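You operate a simulated robot arm through the tools that you are given. There is no shell and no other tool.

Carry out the task below with a simulated robot arm. There is one attempt and no reset: what you move stays moved.

JOB
Tape both dashed lines on the step and press the tape down.
Fine: yellow roller lays, black roller presses, end to end; both end in their holders.

It is judged by the outcome, as a careful person would: the job done as asked, and still so three seconds after it is handed in. It fails if anything else is knocked over, pushed out of place, dropped, spilled or broken.

ROBOT AND FRAMES
A 7-joint arm with a two-finger parallel gripper, fixed in place. Base frame: the origin is on the floor under the middle of its stand, x ahead of it, y to its left, z up; the work surface is at about z = 760. Units: mm, degrees, N and s.
With the tool pointing down near the work surface it reaches from about 440 to 920 mm from the base axis. Its first joint turns from -143.0 to 143.0 degrees. Payload 3 kg.
Tool frame: the origin (TCP) lies between the finger pads and is the grasp point; the fingertips stand 30 mm ahead of it; z points along the fingers, y is the line along which they close. Largest opening 94 mm; finger width 28, thickness 10; the body of the gripper, 50 by 96 mm, starts 55 mm behind the TCP.
Orientation is that of the tool frame in the base frame, as a unit quaternion [w, x, y, z]. With the fingers straight down and closing along the base's y, the tool's x points along the base's -x, its y along +y and its z along -z.

CONTROLS
- The arm moves only by the tool send_rows. Its argument "commands" is a list of rows, each an object (a shift or turn left out is 0, a gripper value left out holds the last) with "dp": the shift along the tool's x, y, z in units of 250 mm (1.0 is 250 mm), a list of three; "angular": the turn, a rotation vector about the tool's x, y, z in units of 120 degrees (1.0 is 120 degrees), a list of three; "hand": the opening, from 0 (shut) to 1 (fully open). In form: [{"dp": [tx, ty, tz], "angular": [wx, wy, wz], "hand": hand}, ...]. A call has 1 to 20 rows; each row is the pose to reach, as a shift and turn from the pose commanded when the call began, along the tool's axes at that moment. A call with a number of a shift or a turn outside -1 to 1 is refused whole. Rows are played at 5 a second. More than 50 mm and 8.6 degrees between two rows, or a gripper value outside its range, and nothing of the call is played. A pose out of reach is approached as far as the arm can. The call stops where the force on the tool passes 40 N (or 10 N more than at its start, if that is more) or the arm is blocked; 0.2 s more then pass. The fingers move at their own pace (about 72 mm/s each) and stop on an object; they squeeze with about 33 N. The grip force told is the motor's: it shows also when the fingers shut on nothing. Time passes only in rows, and 0.2 s behind the last, so rows that repeat a pose let the fingers close. The reply holds the time, the measured pose of the TCP, the force on the tool along the base axes, the opening and the grip force, in the units named above and with some noise, with the torque about the TCP (base axes, N m) and any sound that the robot's microphone picked up, and new pictures: "show" is both (left out), scene, wrist or none.
- Cameras (640 x 400 px; columns grow to the right, rows downward): "scene" is fixed at [51.2, 650.8, 1451.2]; the picture's right is [-0.33, -0.94, 0.00], its down [-0.52, 0.18, -0.84] and it looks along [0.79, -0.28, -0.55] (base axes); focal length 371 px, centre (320, 200). "wrist" rides on the gripper at [76, 14, -102] in the tool frame; the picture's right is [-0.18, 0.98, 0.00], its down [-0.75, -0.14, -0.64] and it looks along [-0.63, -0.12, 0.77] (tool axes); focal length 243 px, centre (320, 200). There is no depth. A picture from a camera that has moved, and an enlarged one, comes with that camera's place and axes in the base frame and with its lens.
- enlarge(camera, box): a new picture of the part [left, top, right, bottom] of that camera's present view, enlarged. It takes no simulated time.
- hand_in(): hands the job in; it is judged then, once.

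Places have to be worked out from the pictures, the camera data and where the tool is seen. Open the gripper and draw the arm clear of the work before you hand the job in, unless the task says otherwise.

The tools are called as name(argument=value, ...) on one line, values as JSON. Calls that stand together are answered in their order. send_rows: Moves the arm, as the interface text tells. Its arguments: {"type":"object","properties":{"commands":{"type":"array"},"show":{"type":"string","enum":["both","scene","wrist","none"]}},"required":["commands"]} The other tools are called the same way: enlarge (camera, box) takes an enlarged picture of a part of a camera's view; hand_in () hands the job in.

At the start:

```text
time: 0.0
tool_pos: [666.2, 135.3, 1169.3]
tcp_rot: [0.0, 0.0, 1.0, 0.0]
ft_force: [0.2, 0.1, 0.0]
wrist_torque: [0.0, 0.0, 0.0]
width: 94.1
grip_force: 0.1
```

scene: 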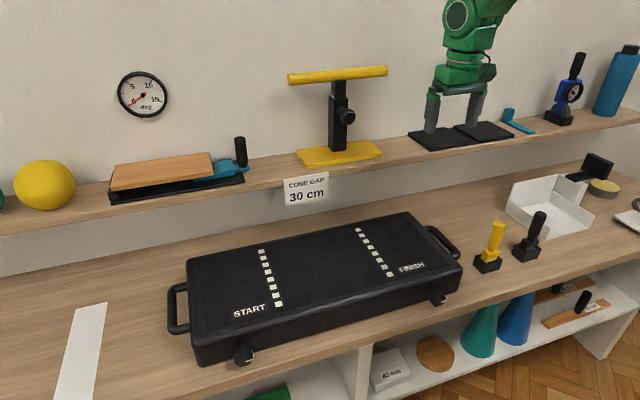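
wrist: 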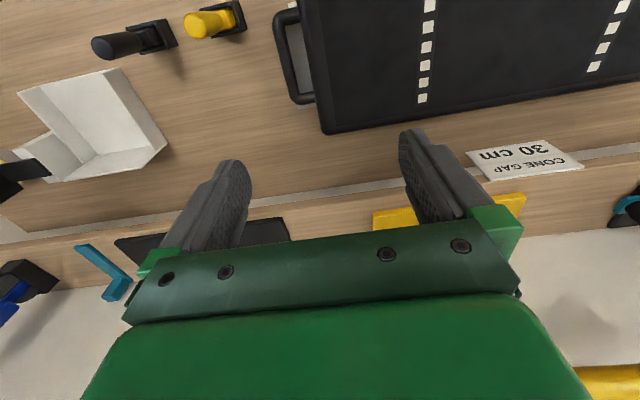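

I'll look closely at the step, the rollers and their holders before moving anything.

enlarge(camera="scene", box=[440, 180, 640, 305])

enlarge(camera="scene", box=[170, 200, 480, 394])

enlarge(camera="wrist", box=[0, 0, 320, 200])

enlarge(camera="wrist", box=[270, 0, 640, 231])

```text
3.20 times, centred on (540, 242) of scene
camera zoom: at [51.2, 650.8, 1451.2], right [-0.33, -0.94, 0.0], down [-0.52, 0.18, -0.84], along [0.79, -0.28, -0.55], focal length 1187 px, centre (-384, 64)
```

zoom: 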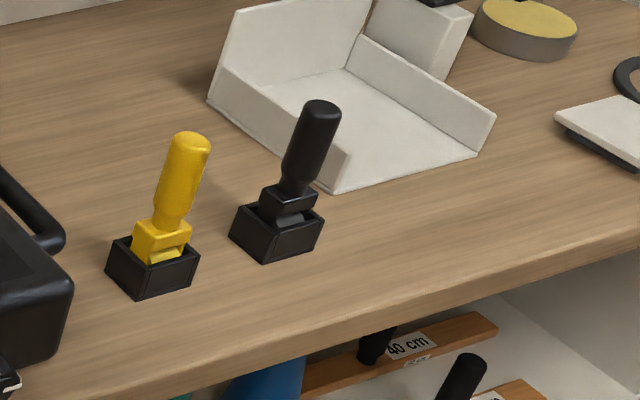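

```text
2.06 times, centred on (325, 297) of scene
camera zoom: at [51.2, 650.8, 1451.2], right [-0.33, -0.94, 0.0], down [-0.52, 0.18, -0.84], along [0.79, -0.28, -0.55], focal length 765 px, centre (310, -0)
```

zoom: 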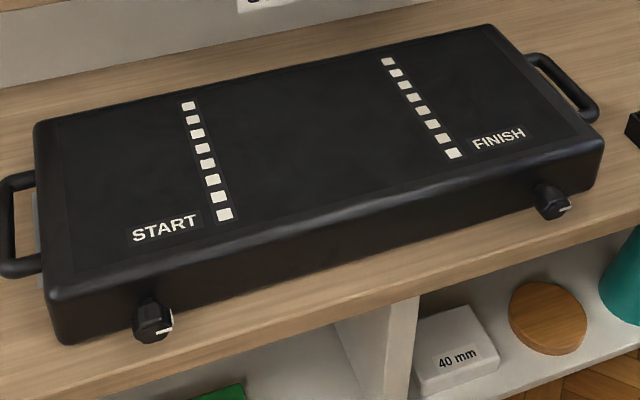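

```text
2.00 times, centred on (160, 100) of wrist
camera zoom: at [591.1, 147.7, 1271.1], right [0.18, 0.98, 0.0], down [0.75, -0.14, 0.64], along [0.63, -0.12, -0.77], focal length 485 px, centre (640, 400)
```

zoom: 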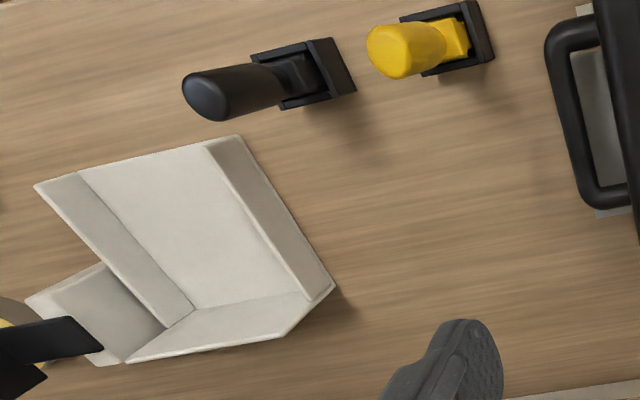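

```text
1.73 times, centred on (455, 116) of wrist
camera zoom: at [591.1, 147.7, 1271.1], right [0.18, 0.98, 0.0], down [0.75, -0.14, 0.64], along [0.63, -0.12, -0.77], focal length 420 px, centre (86, 346)
```

zoom: 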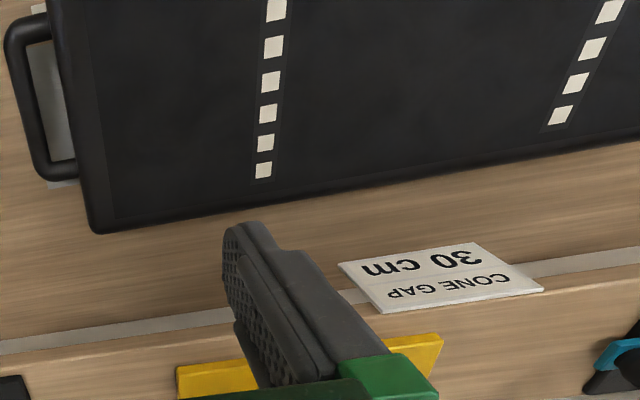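

The rollers stand upright in holders at roughly (593, -10) for yellow and (593, -143) for black, with handle tops near z≈900. The two lines run along x on the step top (z≈850), at y≈557 and y≈299. I'll bring the wrist camera over for a closer look at the rollers.

send_rows(commands=[{"dp": [0.106, -0.054, 0.097]}, {"dp": [0.213, -0.109, 0.193]}, {"dp": [0.319, -0.163, 0.29]}, {"dp": [0.425, -0.217, 0.386]}, {"dp": [0.531, -0.271, 0.483]}, {"dp": [0.638, -0.326, 0.579]}, {"dp": [0.744, -0.38, 0.676]}, {"dp": [0.744, -0.38, 0.676]}], show="both")

```text
time: 1.8
tool_pos: [478.7, 36.4, 1001.0]
tcp_rot: [0.001, 0.0, 1.0, 0.0]
ft_force: [0.0, -0.9, -0.7]
wrist_torque: [0.0, 0.02, 0.03]
width: 94.1
grip_force: 0.0
camera wrist: at [402.7, 50.2, 1102.5], right [0.18, 0.98, 0.0], down [0.75, -0.14, 0.64], along [0.63, -0.12, -0.77], focal length 243 px, centre (320, 200)
```

scene: 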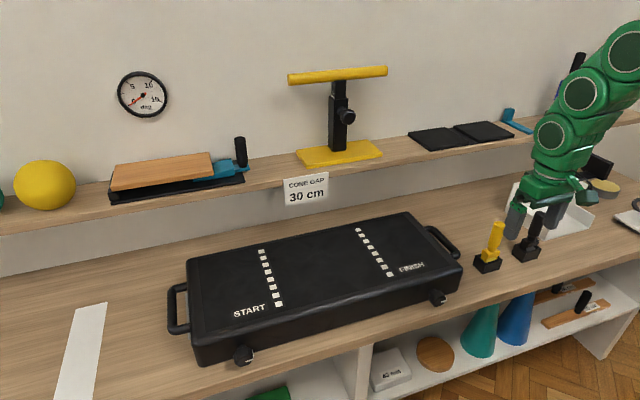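
wrist: 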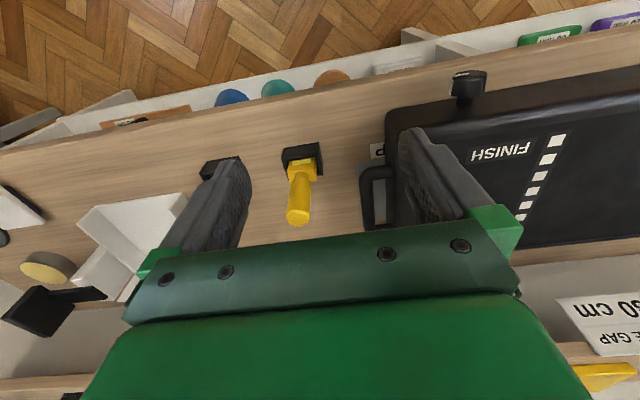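

enlarge(camera="wrist", box=[180, 110, 340, 210])

enlarge(camera="wrist", box=[340, 60, 640, 248])

enlarge(camera="scene", box=[470, 200, 570, 275])

```text
4.00 times, centred on (260, 160) of wrist
camera zoom: at [402.7, 50.2, 1102.5], right [0.18, 0.98, 0.0], down [0.75, -0.14, 0.64], along [0.63, -0.12, -0.77], focal length 970 px, centre (560, 360)
```

zoom: 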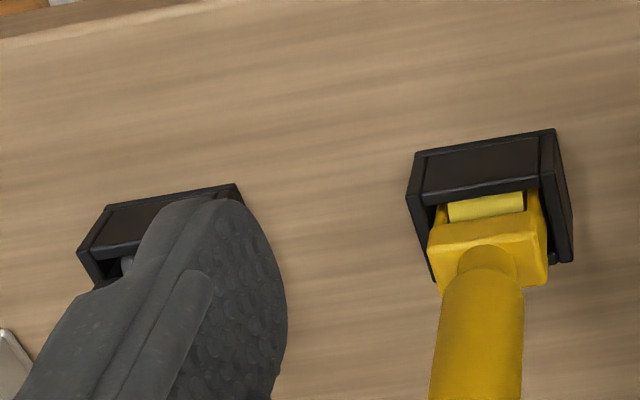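

```text
2.13 times, centred on (490, 154) of wrist
camera zoom: at [402.7, 50.2, 1102.5], right [0.18, 0.98, 0.0], down [0.75, -0.14, 0.64], along [0.63, -0.12, -0.77], focal length 516 px, centre (-42, 298)
```

zoom: 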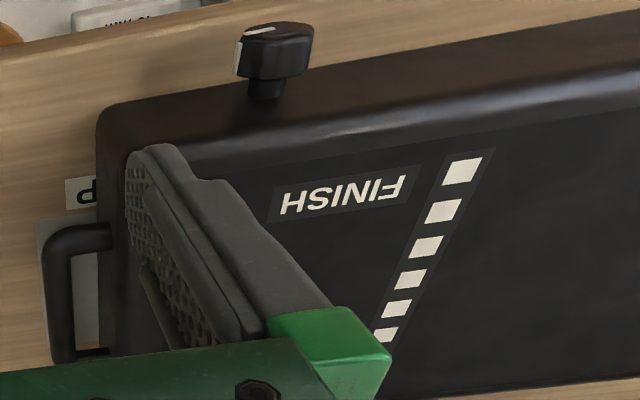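

```text
5.33 times, centred on (520, 238) of scene
camera zoom: at [51.2, 650.8, 1451.2], right [-0.33, -0.94, 0.0], down [-0.52, 0.18, -0.84], along [0.79, -0.28, -0.55], focal length 1978 px, centre (-747, 0)
```

zoom: 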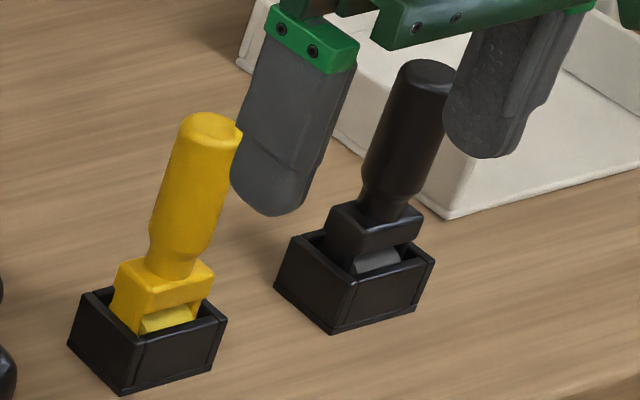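

The forks show the wheel axles lie along base y, so the rollers already roll along x, the same direction as the lines. Next I'll survey the FINISH line from above to get its exact ends and the step height.

send_rows(commands=[{"dp": [-0.054, 0.166, -0.033]}, {"dp": [-0.108, 0.333, -0.066]}, {"dp": [-0.162, 0.5, -0.1]}, {"dp": [-0.216, 0.666, -0.133]}, {"dp": [-0.27, 0.833, -0.166]}, {"dp": [-0.324, 1.0, -0.196]}, {"dp": [-0.324, 1.0, -0.196]}, {"dp": [-0.324, 1.0, -0.196]}], show="wrist")

enlarge(camera="wrist", box=[240, 50, 480, 200])

```text
time: 3.6
tool_pos: [562.8, 293.8, 1049.7]
tcp_rot: [0.0, 0.0, 1.0, 0.001]
ft_force: [-0.7, -1.0, 0.4]
wrist_torque: [0.02, 0.05, 0.0]
width: 93.8
grip_force: 0.0
camera wrist: at [486.4, 306.6, 1152.0], right [0.18, 0.98, 0.0], down [0.75, -0.14, 0.64], along [0.63, -0.12, -0.77], focal length 243 px, centre (320, 200)
```

wrist: 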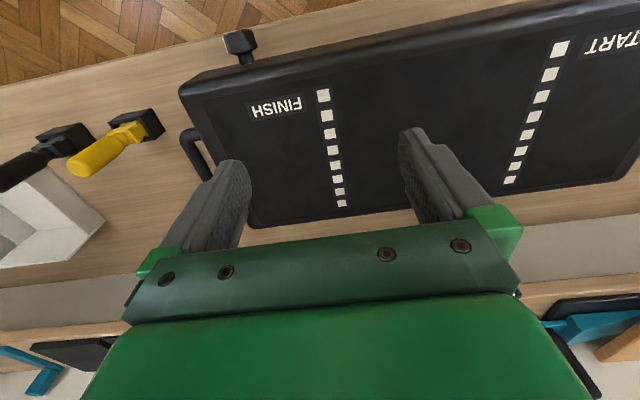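

```text
2.67 times, centred on (360, 125) of wrist
camera zoom: at [486.4, 306.6, 1152.0], right [0.18, 0.98, 0.0], down [0.75, -0.14, 0.64], along [0.63, -0.12, -0.77], focal length 647 px, centre (213, 400)
```

zoom: 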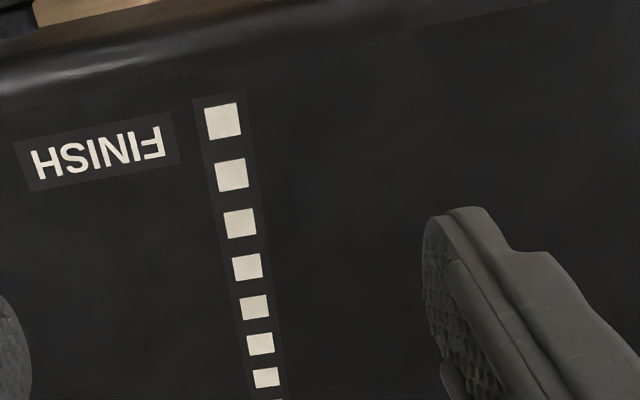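

The FINISH line is at y≈295, running x≈568 to 753, and both cameras agree on a step top of z≈846. Now I'll do the same for the START line.

send_rows(commands=[{"dp": [0.0, 0.18, 0.0]}, {"dp": [0.0, 0.36, 0.0]}, {"dp": [0.0, 0.54, 0.0]}, {"dp": [0.0, 0.72, 0.0]}, {"dp": [0.0, 0.88, 0.0]}, {"dp": [0.0, 1.0, 0.0]}, {"dp": [0.0, 1.0, 0.0]}, {"dp": [0.0, 1.0, 0.0]}], show="wrist")

enlarge(camera="wrist", box=[240, 70, 480, 220])

```text
time: 5.4
tool_pos: [562.2, 540.5, 1048.2]
tcp_rot: [0.001, 0.0, 1.0, 0.0]
ft_force: [-0.2, 0.1, 0.0]
wrist_torque: [-0.01, 0.0, 0.03]
width: 94.2
grip_force: 0.1
camera wrist: at [486.5, 554.6, 1149.3], right [0.18, 0.98, 0.0], down [0.75, -0.14, 0.64], along [0.63, -0.12, -0.77], focal length 243 px, centre (320, 200)
```

wrist: 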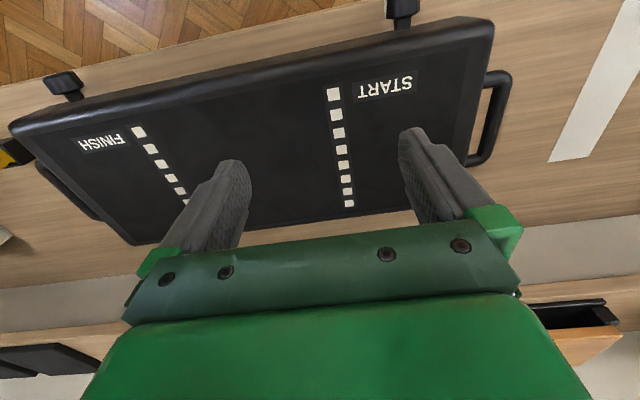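

```text
2.67 times, centred on (360, 145) of wrist
camera zoom: at [486.5, 554.6, 1149.3], right [0.18, 0.98, 0.0], down [0.75, -0.14, 0.64], along [0.63, -0.12, -0.77], focal length 647 px, centre (213, 347)
```

zoom: 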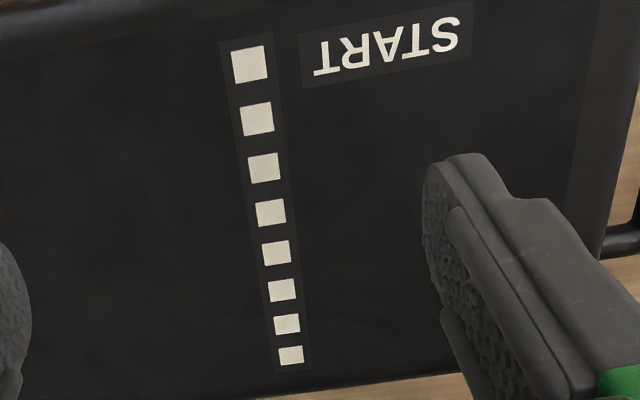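

START line: y≈555, x≈568 to 758, which puts the far end about 940 mm from the base. I'll test that reach with the empty gripper before picking anything up, in stages, watching the shelf items behind.

send_rows(commands=[{"dp": [-0.16, 0.03, 0.0]}, {"dp": [-0.32, 0.06, 0.06]}, {"dp": [-0.48, 0.06, 0.12]}, {"dp": [-0.6, 0.06, 0.2]}, {"dp": [-0.6, 0.06, 0.3]}, {"dp": [-0.6, 0.06, 0.3]}], show="scene")

```text
time: 6.8
tool_pos: [694.5, 544.6, 981.6]
tcp_rot: [-0.001, 0.0, 1.0, -0.002]
ft_force: [-0.4, 1.0, -0.5]
wrist_torque: [-0.02, -0.03, 0.03]
width: 94.0
grip_force: 0.1
out of reach, approached as far as the arm can: row 3, 4, 5, 6
```

scene: 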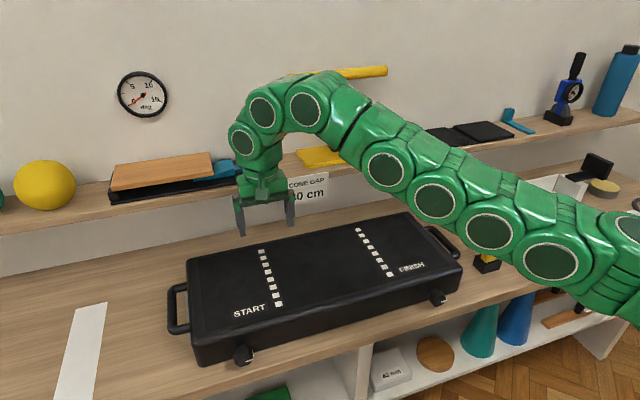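

With the tool straight down the arm runs out at about R≈883, short of the START line's far end (R≈940). I could grip the upright handle with the gripper pitched about y, because the pads close along y and can hold the handle at any pitch. That pulls the wrist closer to the base, so I'll test the reach with about 30° of tilt.

send_rows(commands=[{"dp": [0.08, 0.0, 0.0], "angular": [0, -0.05, 0]}, {"dp": [0.16, 0.0, 0.0], "angular": [0, -0.1, 0]}, {"dp": [0.24, 0.0, 0.0], "angular": [0, -0.15, 0]}, {"dp": [0.24, 0.0, 0.0], "angular": [0, -0.2, 0]}, {"dp": [0.24, 0.0, 0.0], "angular": [0, -0.25, 0]}, {"dp": [0.24, 0.0, 0.0], "angular": [0, -0.25, 0]}], show="both")

```text
time: 8.2
tool_pos: [633.4, 545.6, 981.4]
tcp_rot: [0.26, 0.0, 0.966, 0.0]
ft_force: [0.1, 0.2, -0.2]
wrist_torque: [-0.01, 0.0, 0.01]
width: 94.0
grip_force: 0.0
camera wrist: at [517.5, 559.2, 1031.4], right [0.16, 0.98, 0.09], down [0.33, -0.14, 0.93], along [0.93, -0.12, -0.35], focal length 243 px, centre (320, 200)
```

scene: 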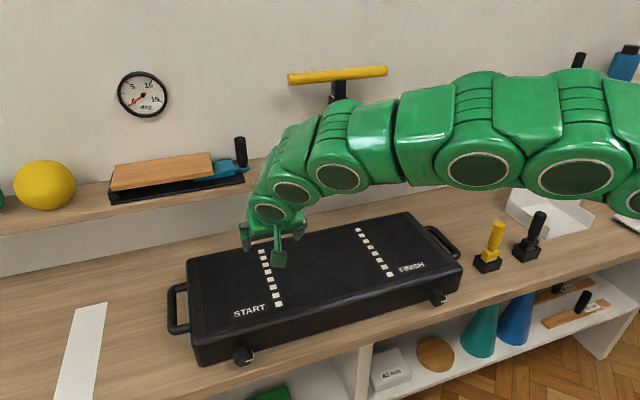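
wrist: 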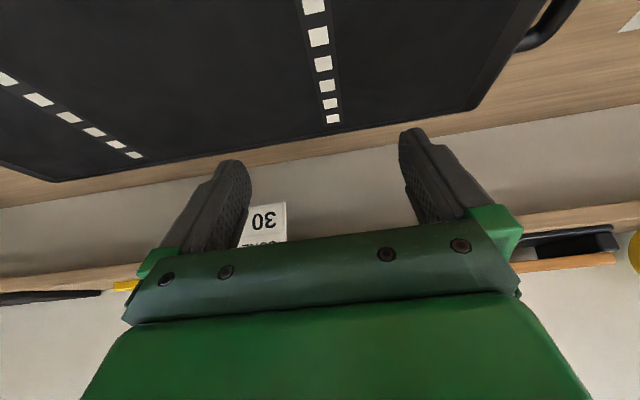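

send_rows(commands=[{"dp": [-0.088, 0.01, 0.103]}, {"dp": [-0.176, 0.02, 0.206]}, {"dp": [-0.264, 0.03, 0.309]}, {"dp": [-0.353, 0.038, 0.412]}, {"dp": [-0.353, 0.038, 0.412]}], show="both")

```text
time: 9.4
tool_pos: [762.0, 554.4, 935.4]
tcp_rot: [0.259, 0.0, 0.966, 0.001]
ft_force: [0.6, -0.2, 0.1]
wrist_torque: [-0.01, 0.0, 0.0]
width: 93.8
grip_force: 0.0
camera wrist: at [645.3, 568.2, 985.7], right [0.16, 0.98, 0.09], down [0.33, -0.14, 0.93], along [0.93, -0.12, -0.35], focal length 243 px, centre (320, 200)
```

scene: 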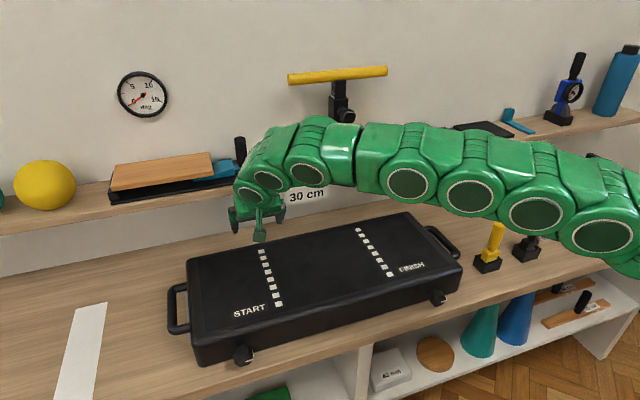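
wrist: 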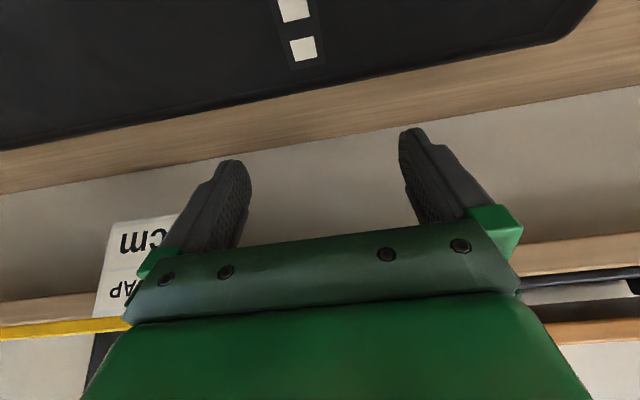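

The far end is reachable with 30° of tilt. I'll zoom in on the last dash for a second estimate of the line's end and of y.

enlarge(camera="wrist", box=[240, 0, 400, 100])

```text
4.00 times, centred on (320, 50) of wrist
camera zoom: at [645.3, 568.2, 985.7], right [0.16, 0.98, 0.09], down [0.33, -0.14, 0.93], along [0.93, -0.12, -0.35], focal length 970 px, centre (320, 800)
```

zoom: 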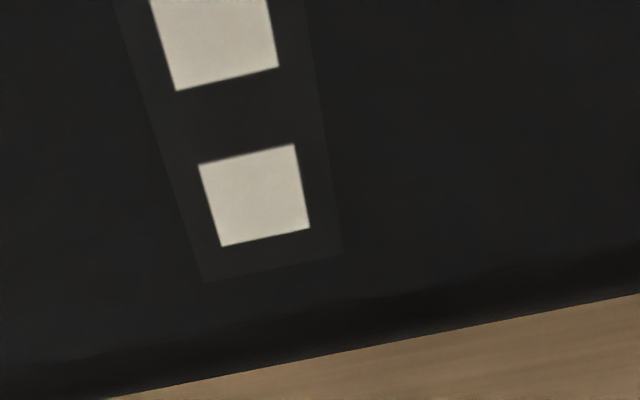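

The last dash ends at x≈758.5, centred on y≈554, and the line runs parallel to x. Keeping the 30° tilt, I'll carry the gripper high over the bench back to the yellow roller.

send_rows(commands=[{"dp": [0.053, -0.14, -0.057]}, {"dp": [0.106, -0.28, -0.114]}, {"dp": [0.159, -0.42, -0.171]}, {"dp": [0.211, -0.56, -0.227]}, {"dp": [0.264, -0.7, -0.284]}, {"dp": [0.317, -0.84, -0.341]}, {"dp": [0.37, -0.98, -0.398]}], show="none")

send_rows(commands=[{"dp": [0.065, -0.14, -0.038]}, {"dp": [0.131, -0.28, -0.075]}, {"dp": [0.196, -0.42, -0.113]}, {"dp": [0.261, -0.56, -0.151]}, {"dp": [0.327, -0.7, -0.189]}, {"dp": [0.392, -0.84, -0.226]}, {"dp": [0.457, -0.98, -0.264]}, {"dp": [0.457, -0.98, -0.264]}], show="both")

```text
time: 11.0
tool_pos: [634.4, 308.6, 976.1]
tcp_rot: [0.257, 0.0, 0.966, 0.0]
ft_force: [-0.7, -0.1, 0.5]
wrist_torque: [-0.01, 0.0, 0.01]
width: 93.9
grip_force: 0.1
```

```text
time: 12.8
tool_pos: [519.3, 67.4, 985.2]
tcp_rot: [0.258, 0.0, 0.966, 0.0]
ft_force: [1.1, -0.1, 0.2]
wrist_torque: [-0.01, -0.01, -0.02]
width: 94.2
grip_force: 0.1
out of reach, approached as far as the arm can: row 7, 8
camera wrist: at [402.6, 80.7, 1035.7], right [0.16, 0.98, 0.09], down [0.33, -0.14, 0.93], along [0.93, -0.12, -0.35], focal length 243 px, centre (320, 200)
```

scene: 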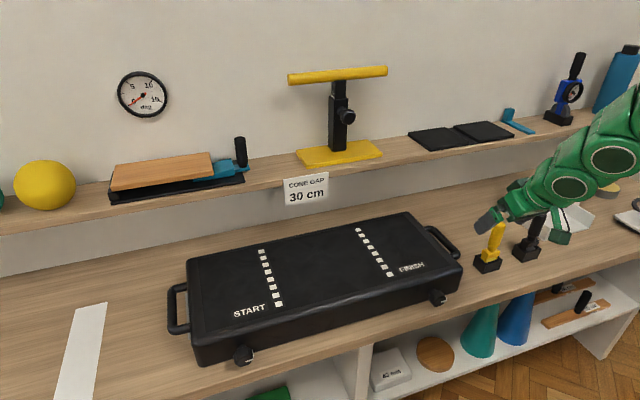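
wrist: 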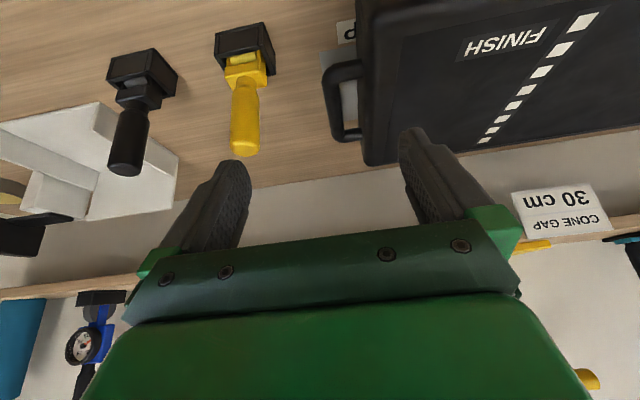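

enlarge(camera="wrist", box=[80, 10, 320, 160])

```text
2.67 times, centred on (200, 85) of wrist
camera zoom: at [402.6, 80.7, 1035.7], right [0.16, 0.98, 0.09], down [0.33, -0.14, 0.93], along [0.93, -0.12, -0.35], focal length 647 px, centre (640, 507)
```

zoom: 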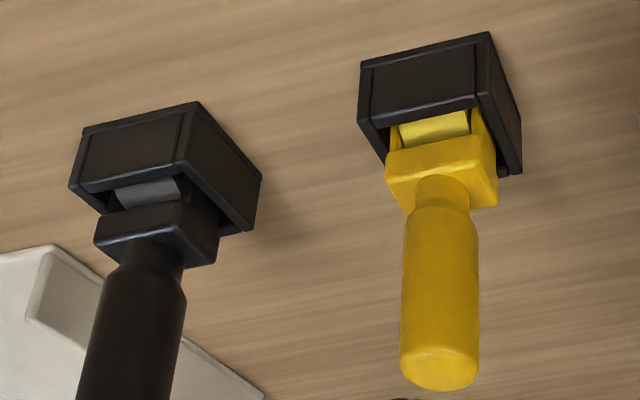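

Holder and handle positions agree: the yellow holder is centred at (593, -11) with zero yaw, and the handle is vertical at about (594, -11.3) from z≈822 to 900. I'll move to just above the handle and check that it is centred before descending.

send_rows(commands=[{"dp": [-0.066, -0.105, 0.084]}, {"dp": [-0.133, -0.21, 0.169]}, {"dp": [-0.199, -0.315, 0.253]}, {"dp": [-0.199, -0.315, 0.253]}, {"dp": [-0.199, -0.315, 0.253]}], show="both")

enlarge(camera="wrist", box=[200, 0, 440, 150])

```text
time: 14.0
tool_pos: [594.1, -11.7, 957.6]
tcp_rot: [0.259, 0.0, 0.966, 0.0]
ft_force: [0.6, -0.5, 0.1]
wrist_torque: [0.01, 0.05, -0.02]
width: 94.1
grip_force: 0.1
camera wrist: at [476.6, 1.2, 1007.6], right [0.16, 0.98, 0.09], down [0.33, -0.14, 0.93], along [0.93, -0.12, -0.35], focal length 243 px, centre (320, 200)
```

scene: 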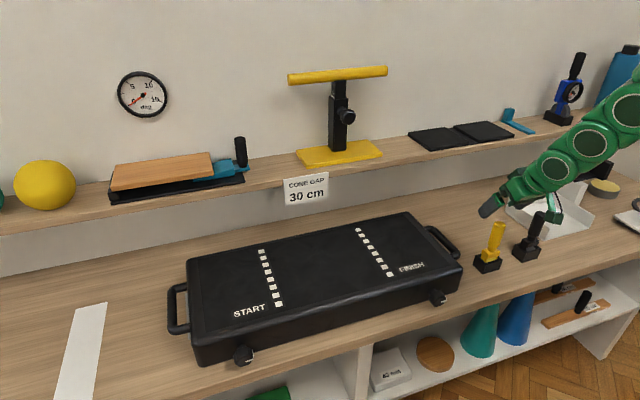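
wrist: 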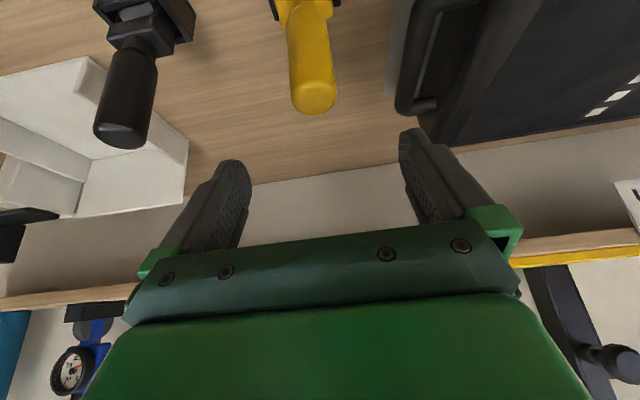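

```text
2.67 times, centred on (320, 75) of wrist
camera zoom: at [476.6, 1.2, 1007.6], right [0.16, 0.98, 0.09], down [0.33, -0.14, 0.93], along [0.93, -0.12, -0.35], focal length 647 px, centre (320, 533)
```

zoom: 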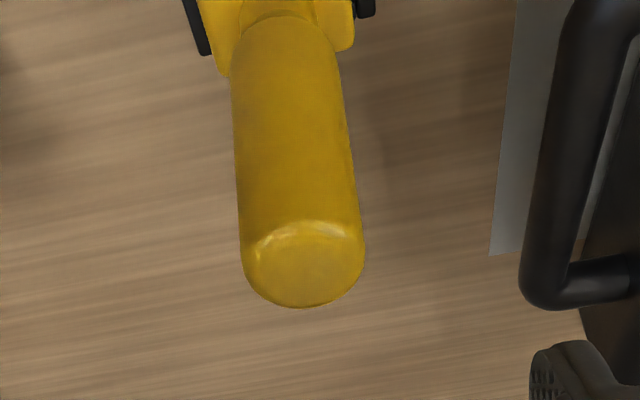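

The handle sits centred under the gripper, so I'll descend straight onto it with the fingers still open.

send_rows(commands=[{"dp": [0.036, 0.001, 0.063]}, {"dp": [0.073, 0.002, 0.126]}, {"dp": [0.109, 0.003, 0.189]}, {"dp": [0.146, 0.003, 0.252]}, {"dp": [0.182, 0.003, 0.315]}, {"dp": [0.182, 0.003, 0.315]}], show="both")

enlarge(camera="scene", box=[440, 180, 600, 280])

```text
time: 15.4
tool_pos: [591.4, -10.6, 864.1]
tcp_rot: [0.259, 0.0, 0.966, 0.0]
ft_force: [0.4, -0.3, 0.0]
wrist_torque: [0.0, -0.04, 0.0]
width: 93.7
grip_force: 0.2
camera wrist: at [475.7, 3.1, 914.5], right [0.16, 0.98, 0.09], down [0.33, -0.14, 0.93], along [0.93, -0.12, -0.35], focal length 243 px, centre (320, 200)
```

scene: 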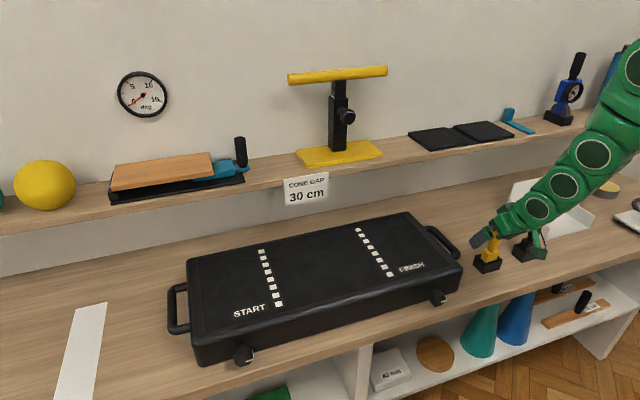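
wrist: 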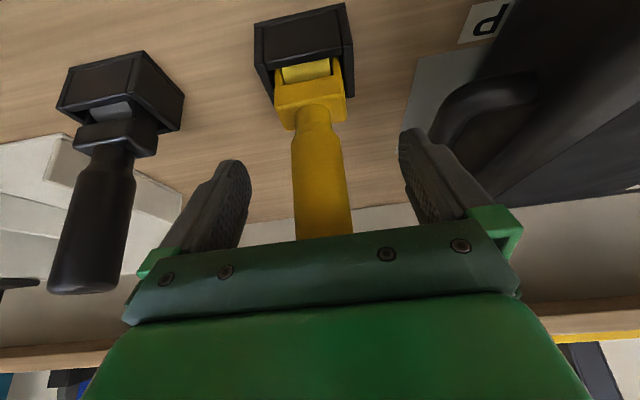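

```text
4.00 times, centred on (520, 230) of scene
camera zoom: at [51.2, 650.8, 1451.2], right [-0.33, -0.94, 0.0], down [-0.52, 0.18, -0.84], along [0.79, -0.28, -0.55], focal length 1483 px, centre (-480, 80)
```

zoom: 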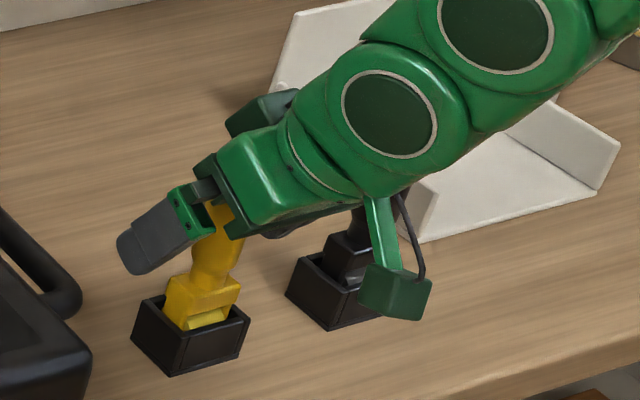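

The handle is between the fingers with nothing touching and no force reading, so I'll close on it.

send_rows(commands=[{"hand": 0.0}, {"hand": 0.0}, {"hand": 0.0}, {"hand": 0.0}, {"hand": 0.0}, {"hand": 0.0}], show="both")

```text
time: 16.8
tool_pos: [592.6, -9.3, 865.0]
tcp_rot: [0.258, 0.0, 0.966, 0.0]
ft_force: [-0.6, -0.2, -0.1]
wrist_torque: [0.0, 0.02, -0.02]
width: 31.3
grip_force: 33.1
camera wrist: at [475.7, 3.1, 914.5], right [0.16, 0.98, 0.09], down [0.33, -0.14, 0.93], along [0.93, -0.12, -0.35], focal length 243 px, centre (320, 200)
```

scene: 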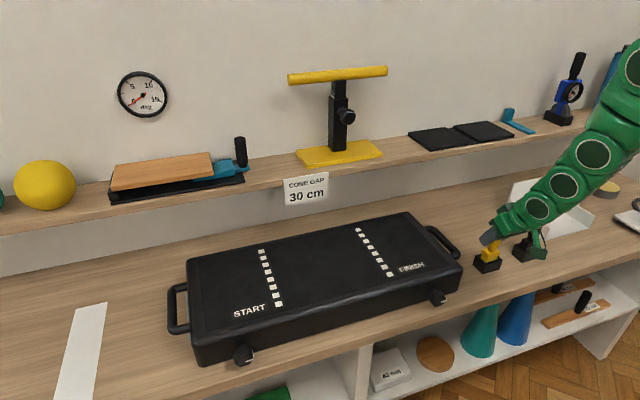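
wrist: 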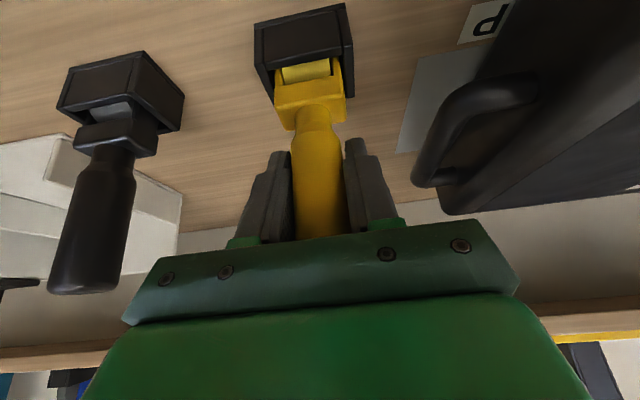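

The grip is firm at 31 mm and 33 N. I'll lift straight up out of the holder, slowly at first.

send_rows(commands=[{"dp": [-0.02, 0, -0.03464]}, {"dp": [-0.04, 0, -0.06928]}, {"dp": [-0.06, 0, -0.10392]}, {"dp": [-0.08, 0, -0.13856]}, {"dp": [-0.12, 0, -0.20785]}, {"dp": [-0.16, 0, -0.27713]}, {"dp": [-0.2, 0, -0.34641]}, {"dp": [-0.2, 0, -0.34641]}], show="both")

enlarge(camera="scene", box=[440, 180, 600, 280])

enlarge(camera="wrist", box=[240, 20, 400, 120])

```text
time: 18.6
tool_pos: [591.6, -9.5, 965.5]
tcp_rot: [0.259, 0.0, 0.966, -0.001]
ft_force: [0.1, 0.4, -0.7]
wrist_torque: [0.02, -0.01, -0.04]
width: 31.5
grip_force: 33.0
camera wrist: at [476.0, 3.3, 1015.7], right [0.16, 0.98, 0.09], down [0.33, -0.14, 0.93], along [0.93, -0.12, -0.35], focal length 243 px, centre (320, 200)
```

scene: 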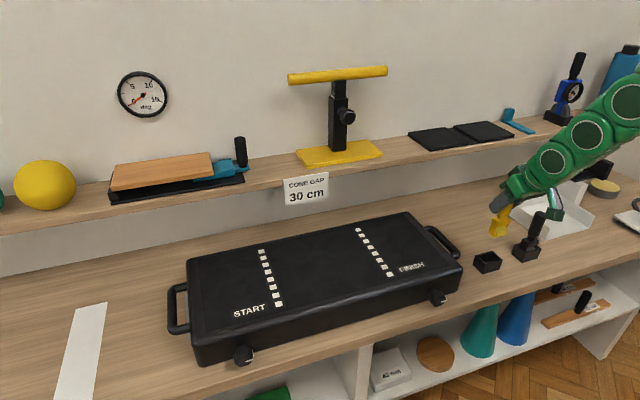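
wrist: 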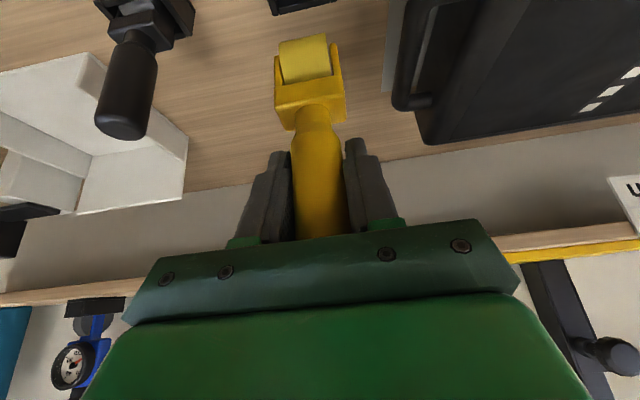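

```text
4.00 times, centred on (520, 230) of scene
camera zoom: at [51.2, 650.8, 1451.2], right [-0.33, -0.94, 0.0], down [-0.52, 0.18, -0.84], along [0.79, -0.28, -0.55], focal length 1483 px, centre (-480, 80)
```

zoom: 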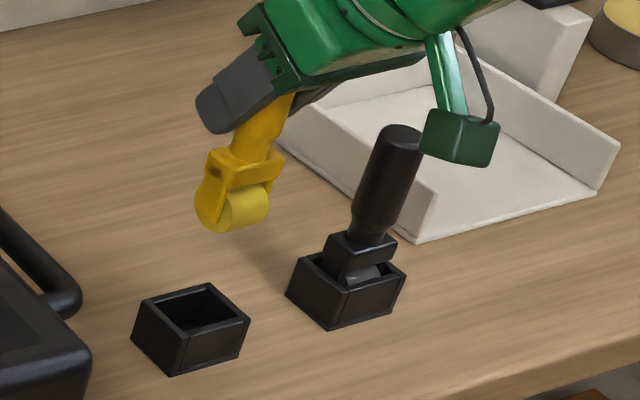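

```text
4.00 times, centred on (320, 70) of wrist
camera zoom: at [476.0, 3.3, 1015.7], right [0.16, 0.98, 0.09], down [0.33, -0.14, 0.93], along [0.93, -0.12, -0.35], focal length 970 px, centre (320, 720)
```

zoom: 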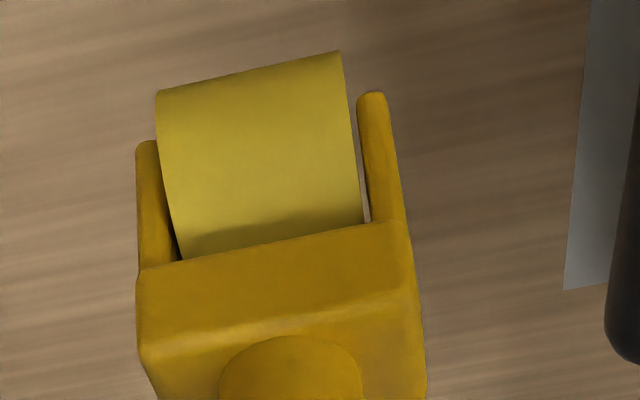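

The yellow roller is out and hanging upright, with its wheel axle along y and the wheel bottom about 103 mm below the TCP. I'll carry it over the step to above the near end of the FINISH line.

send_rows(commands=[{"dp": [-0.03, 0.05, -0.08]}, {"dp": [-0.03, 0.2, -0.1166]}, {"dp": [-0.02, 0.38, -0.1166]}, {"dp": [-0.01, 0.55, -0.1166]}, {"dp": [0.002, 0.72, -0.1166]}, {"dp": [0.002, 0.72, -0.1166]}], show="none")

send_rows(commands=[{"dp": [0.015, 0.15, -0.009]}, {"dp": [0.03, 0.3, -0.018]}, {"dp": [0.052, 0.45, -0.03]}, {"dp": [0.052, 0.5024, -0.03]}, {"dp": [0.052, 0.5024, -0.03]}, {"dp": [0.052, 0.5024, -0.03]}], show="both")

enlarge(camera="wrist", box=[220, 0, 420, 125])

enlarge(camera="scene", box=[320, 180, 480, 300])

```text
time: 20.0
tool_pos: [576.9, 170.2, 990.4]
tcp_rot: [0.259, -0.001, 0.966, 0.001]
ft_force: [-0.2, 0.5, -1.2]
wrist_torque: [-0.01, -0.01, 0.0]
width: 31.4
grip_force: 33.3
```

```text
time: 21.4
tool_pos: [561.2, 297.8, 990.6]
tcp_rot: [0.258, 0.0, 0.966, 0.0]
ft_force: [-0.2, -0.6, -0.8]
wrist_torque: [0.01, 0.02, 0.02]
width: 31.2
grip_force: 33.4
camera wrist: at [443.3, 310.4, 1040.2], right [0.16, 0.98, 0.09], down [0.33, -0.14, 0.93], along [0.93, -0.12, -0.35], focal length 243 px, centre (320, 200)
```

scene: 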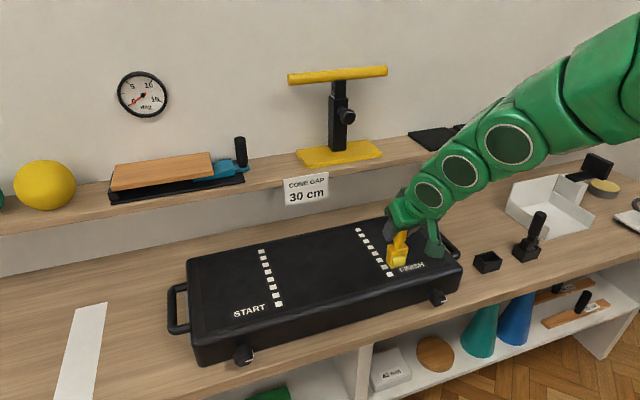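
wrist: 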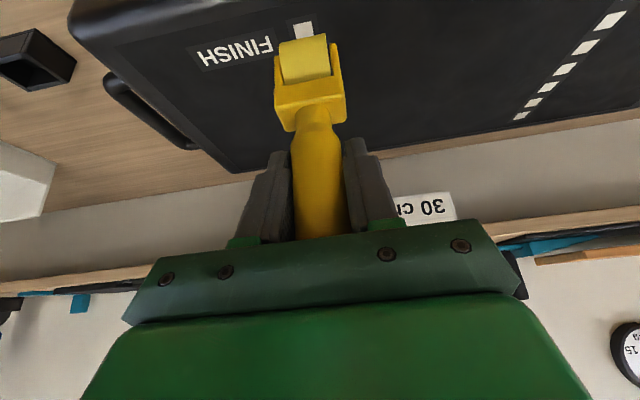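

```text
3.20 times, centred on (320, 62) of wrist
camera zoom: at [443.3, 310.4, 1040.2], right [0.16, 0.98, 0.09], down [0.33, -0.14, 0.93], along [0.93, -0.12, -0.35], focal length 776 px, centre (320, 640)
```

zoom: 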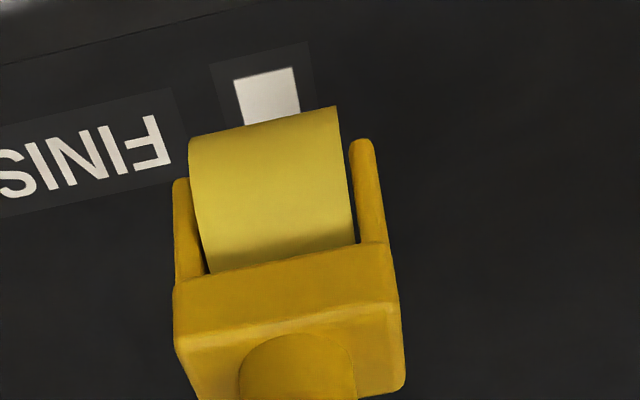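

```text
3.33 times, centred on (400, 240) of scene
camera zoom: at [51.2, 650.8, 1451.2], right [-0.33, -0.94, 0.0], down [-0.52, 0.18, -0.84], along [0.79, -0.28, -0.55], focal length 1236 px, centre (53, 67)
```

zoom: 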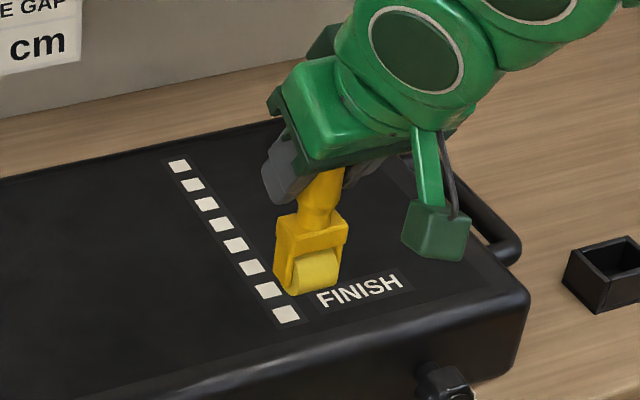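

The wheel and the FINISH line both appear at y≈294.4 in the same view, so the roller is lined up, with its contact point starting about 7 mm before the first dash. I'll lower it in small steps until it touches.

send_rows(commands=[{"dp": [0.024, 0, 0.0416]}, {"dp": [0.05, 0, 0.0866]}, {"dp": [0.07, 0, 0.1212]}, {"dp": [0.07, 0, 0.1212]}], show="scene")

enlarge(camera="scene", box=[360, 230, 440, 290])

```text
time: 22.4
tool_pos: [562.0, 296.9, 954.8]
tcp_rot: [0.259, 0.0, 0.966, 0.0]
ft_force: [0.0, -0.3, -1.0]
wrist_torque: [0.02, -0.02, 0.02]
width: 31.1
grip_force: 33.2
```

scene: 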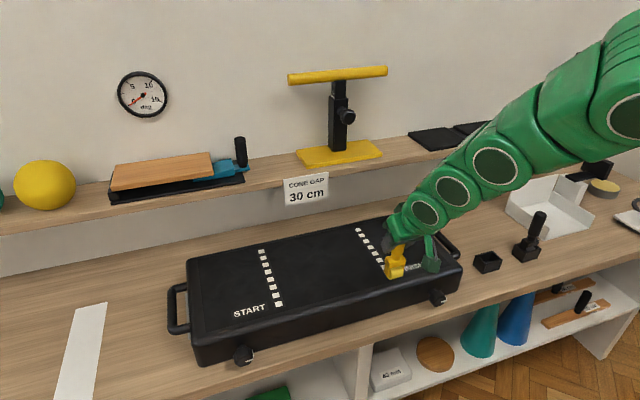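

```text
6.67 times, centred on (400, 260) of scene
camera zoom: at [51.2, 650.8, 1451.2], right [-0.33, -0.94, 0.0], down [-0.52, 0.18, -0.84], along [0.79, -0.28, -0.55], focal length 2472 px, centre (-213, -200)
```

zoom: 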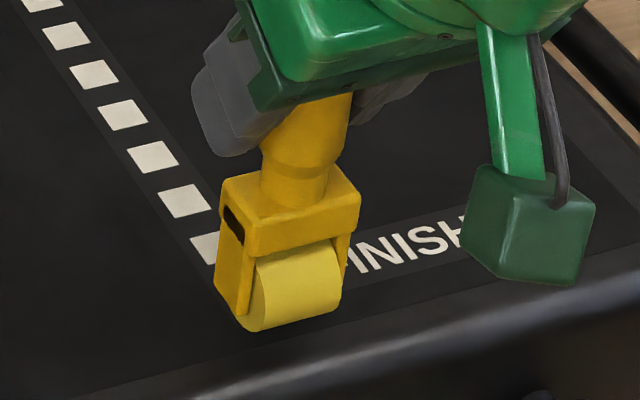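

No contact yet: Fz≈-1 N is just the roller's weight. I'll continue down in 2–3 mm steps.

send_rows(commands=[{"dp": [0.004, 0, 0.0069]}, {"dp": [0.006, 0, 0.0104]}, {"dp": [0.006, 0, 0.0104]}], show="none")

send_rows(commands=[{"dp": [0.002, 0, 0.0035]}, {"dp": [0.004, 0, 0.0069]}, {"dp": [0.004, 0, 0.0069]}], show="none")

```text
time: 23.2
tool_pos: [563.1, 296.3, 952.4]
tcp_rot: [0.258, 0.0, 0.966, 0.0]
ft_force: [0.0, 0.6, -1.6]
wrist_torque: [-0.02, 0.0, 0.02]
width: 31.2
grip_force: 32.9
```

```text
time: 24.0
tool_pos: [563.1, 296.2, 951.1]
tcp_rot: [0.258, -0.001, 0.966, 0.001]
ft_force: [0.0, -0.2, -1.1]
wrist_torque: [-0.01, 0.01, -0.03]
width: 31.1
grip_force: 33.3
```

send_rows(commands=[{"dp": [0.002, 0, 0.0035]}, {"dp": [0.004, 0, 0.0069]}, {"dp": [0.004, 0, 0.0069]}], show="none")

```text
time: 24.8
tool_pos: [562.1, 296.2, 949.5]
tcp_rot: [0.258, 0.0, 0.966, 0.0]
ft_force: [-0.4, 0.3, -1.2]
wrist_torque: [0.05, -0.01, 0.01]
width: 31.2
grip_force: 33.6
```

Still no contact at z≈948, so I'll go on in 1–2 mm steps.

send_rows(commands=[{"dp": [0.002, 0, 0.0035]}, {"dp": [0.004, 0, 0.0069]}, {"dp": [0.004, 0, 0.0069]}], show="none")

send_rows(commands=[{"dp": [0.001, 0, 0.0017]}, {"dp": [0.002, 0, 0.0035]}, {"dp": [0.002, 0, 0.0035]}], show="scene")

enlarge(camera="scene", box=[360, 230, 440, 290])

```text
time: 25.6
tool_pos: [563.2, 295.4, 946.7]
tcp_rot: [0.259, 0.0, 0.966, 0.0]
ft_force: [-0.4, 0.0, -1.6]
wrist_torque: [-0.04, 0.01, 0.0]
width: 31.3
grip_force: 33.3
```

```text
time: 26.4
tool_pos: [563.2, 296.9, 944.8]
tcp_rot: [0.259, 0.0, 0.966, 0.0]
ft_force: [0.2, 1.0, -0.2]
wrist_torque: [0.03, -0.01, -0.01]
width: 31.7
grip_force: 33.1
```

scene: 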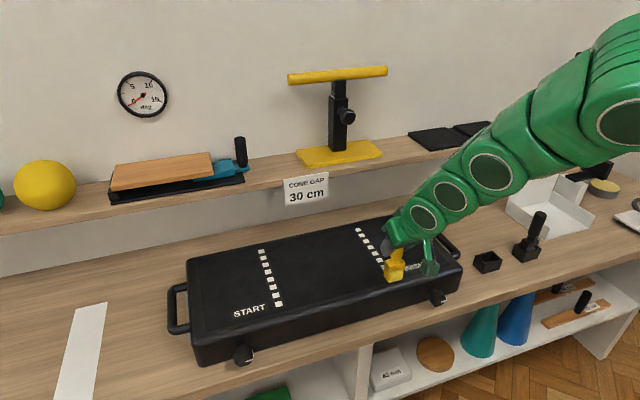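

```text
6.67 times, centred on (400, 260) of scene
camera zoom: at [51.2, 650.8, 1451.2], right [-0.33, -0.94, 0.0], down [-0.52, 0.18, -0.84], along [0.79, -0.28, -0.55], focal length 2472 px, centre (-213, -200)
```

zoom: 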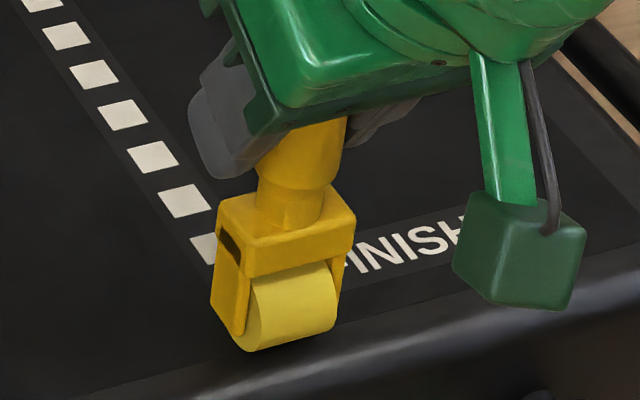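

send_rows(commands=[{"dp": [0.002, 0, 0.0035]}, {"dp": [0.002, 0, 0.0035]}, {"dp": [0.002, 0, 0.0035]}], show="none")

```text
time: 27.2
tool_pos: [562.7, 296.1, 945.3]
tcp_rot: [0.259, 0.0, 0.966, -0.001]
ft_force: [-1.4, 0.5, 13.4]
wrist_torque: [0.02, -0.01, 0.01]
width: 31.1
grip_force: 33.3
```

Contact: Fz≈13 N at commanded z≈944. I'll now roll along +x in short segments, watching the force.

send_rows(commands=[{"dp": [-0.0346, 0, 0.02]}, {"dp": [-0.0693, 0, 0.04]}, {"dp": [-0.1039, 0, 0.06]}, {"dp": [-0.1039, 0, 0.06]}], show="scene")

enlarge(camera="scene", box=[340, 210, 440, 290])

```text
time: 28.2
tool_pos: [593.2, 296.1, 945.1]
tcp_rot: [0.26, -0.001, 0.966, 0.001]
ft_force: [-0.2, 1.2, 12.0]
wrist_torque: [0.04, -0.11, -0.01]
width: 31.3
grip_force: 33.4
```

scene: 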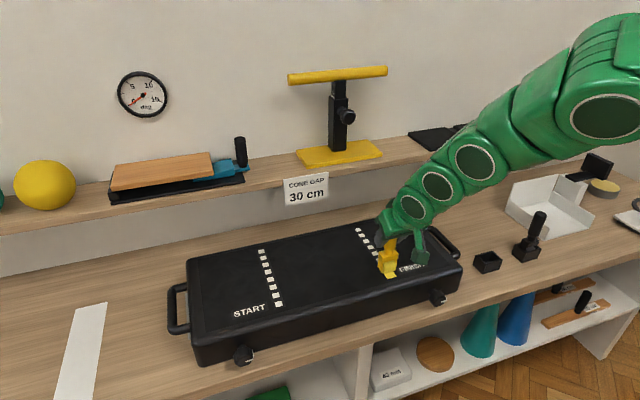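

```text
5.00 times, centred on (390, 250) of scene
camera zoom: at [51.2, 650.8, 1451.2], right [-0.33, -0.94, 0.0], down [-0.52, 0.18, -0.84], along [0.79, -0.28, -0.55], focal length 1854 px, centre (-30, -50)
```

zoom: 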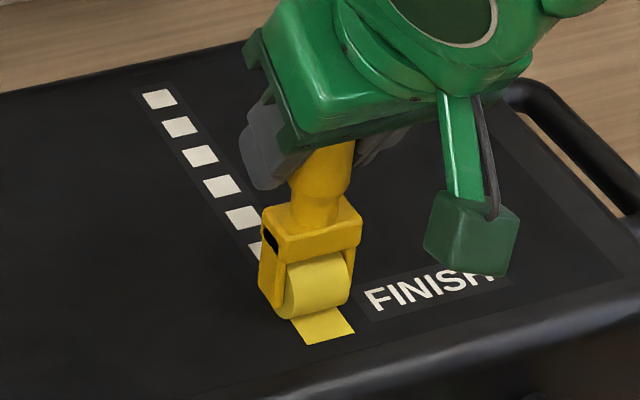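

Yellow tape is being laid behind the wheel and the force is steady at about 12 N. I'll check its alignment from the wrist view.

enlarge(camera="wrist", box=[220, 0, 420, 125])

```text
3.20 times, centred on (320, 62) of wrist
camera zoom: at [476.7, 309.6, 994.8], right [0.16, 0.98, 0.09], down [0.33, -0.14, 0.93], along [0.93, -0.12, -0.35], focal length 776 px, centre (320, 640)
```

zoom: 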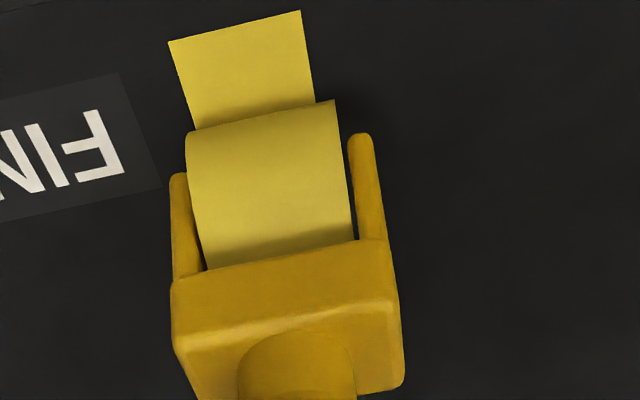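

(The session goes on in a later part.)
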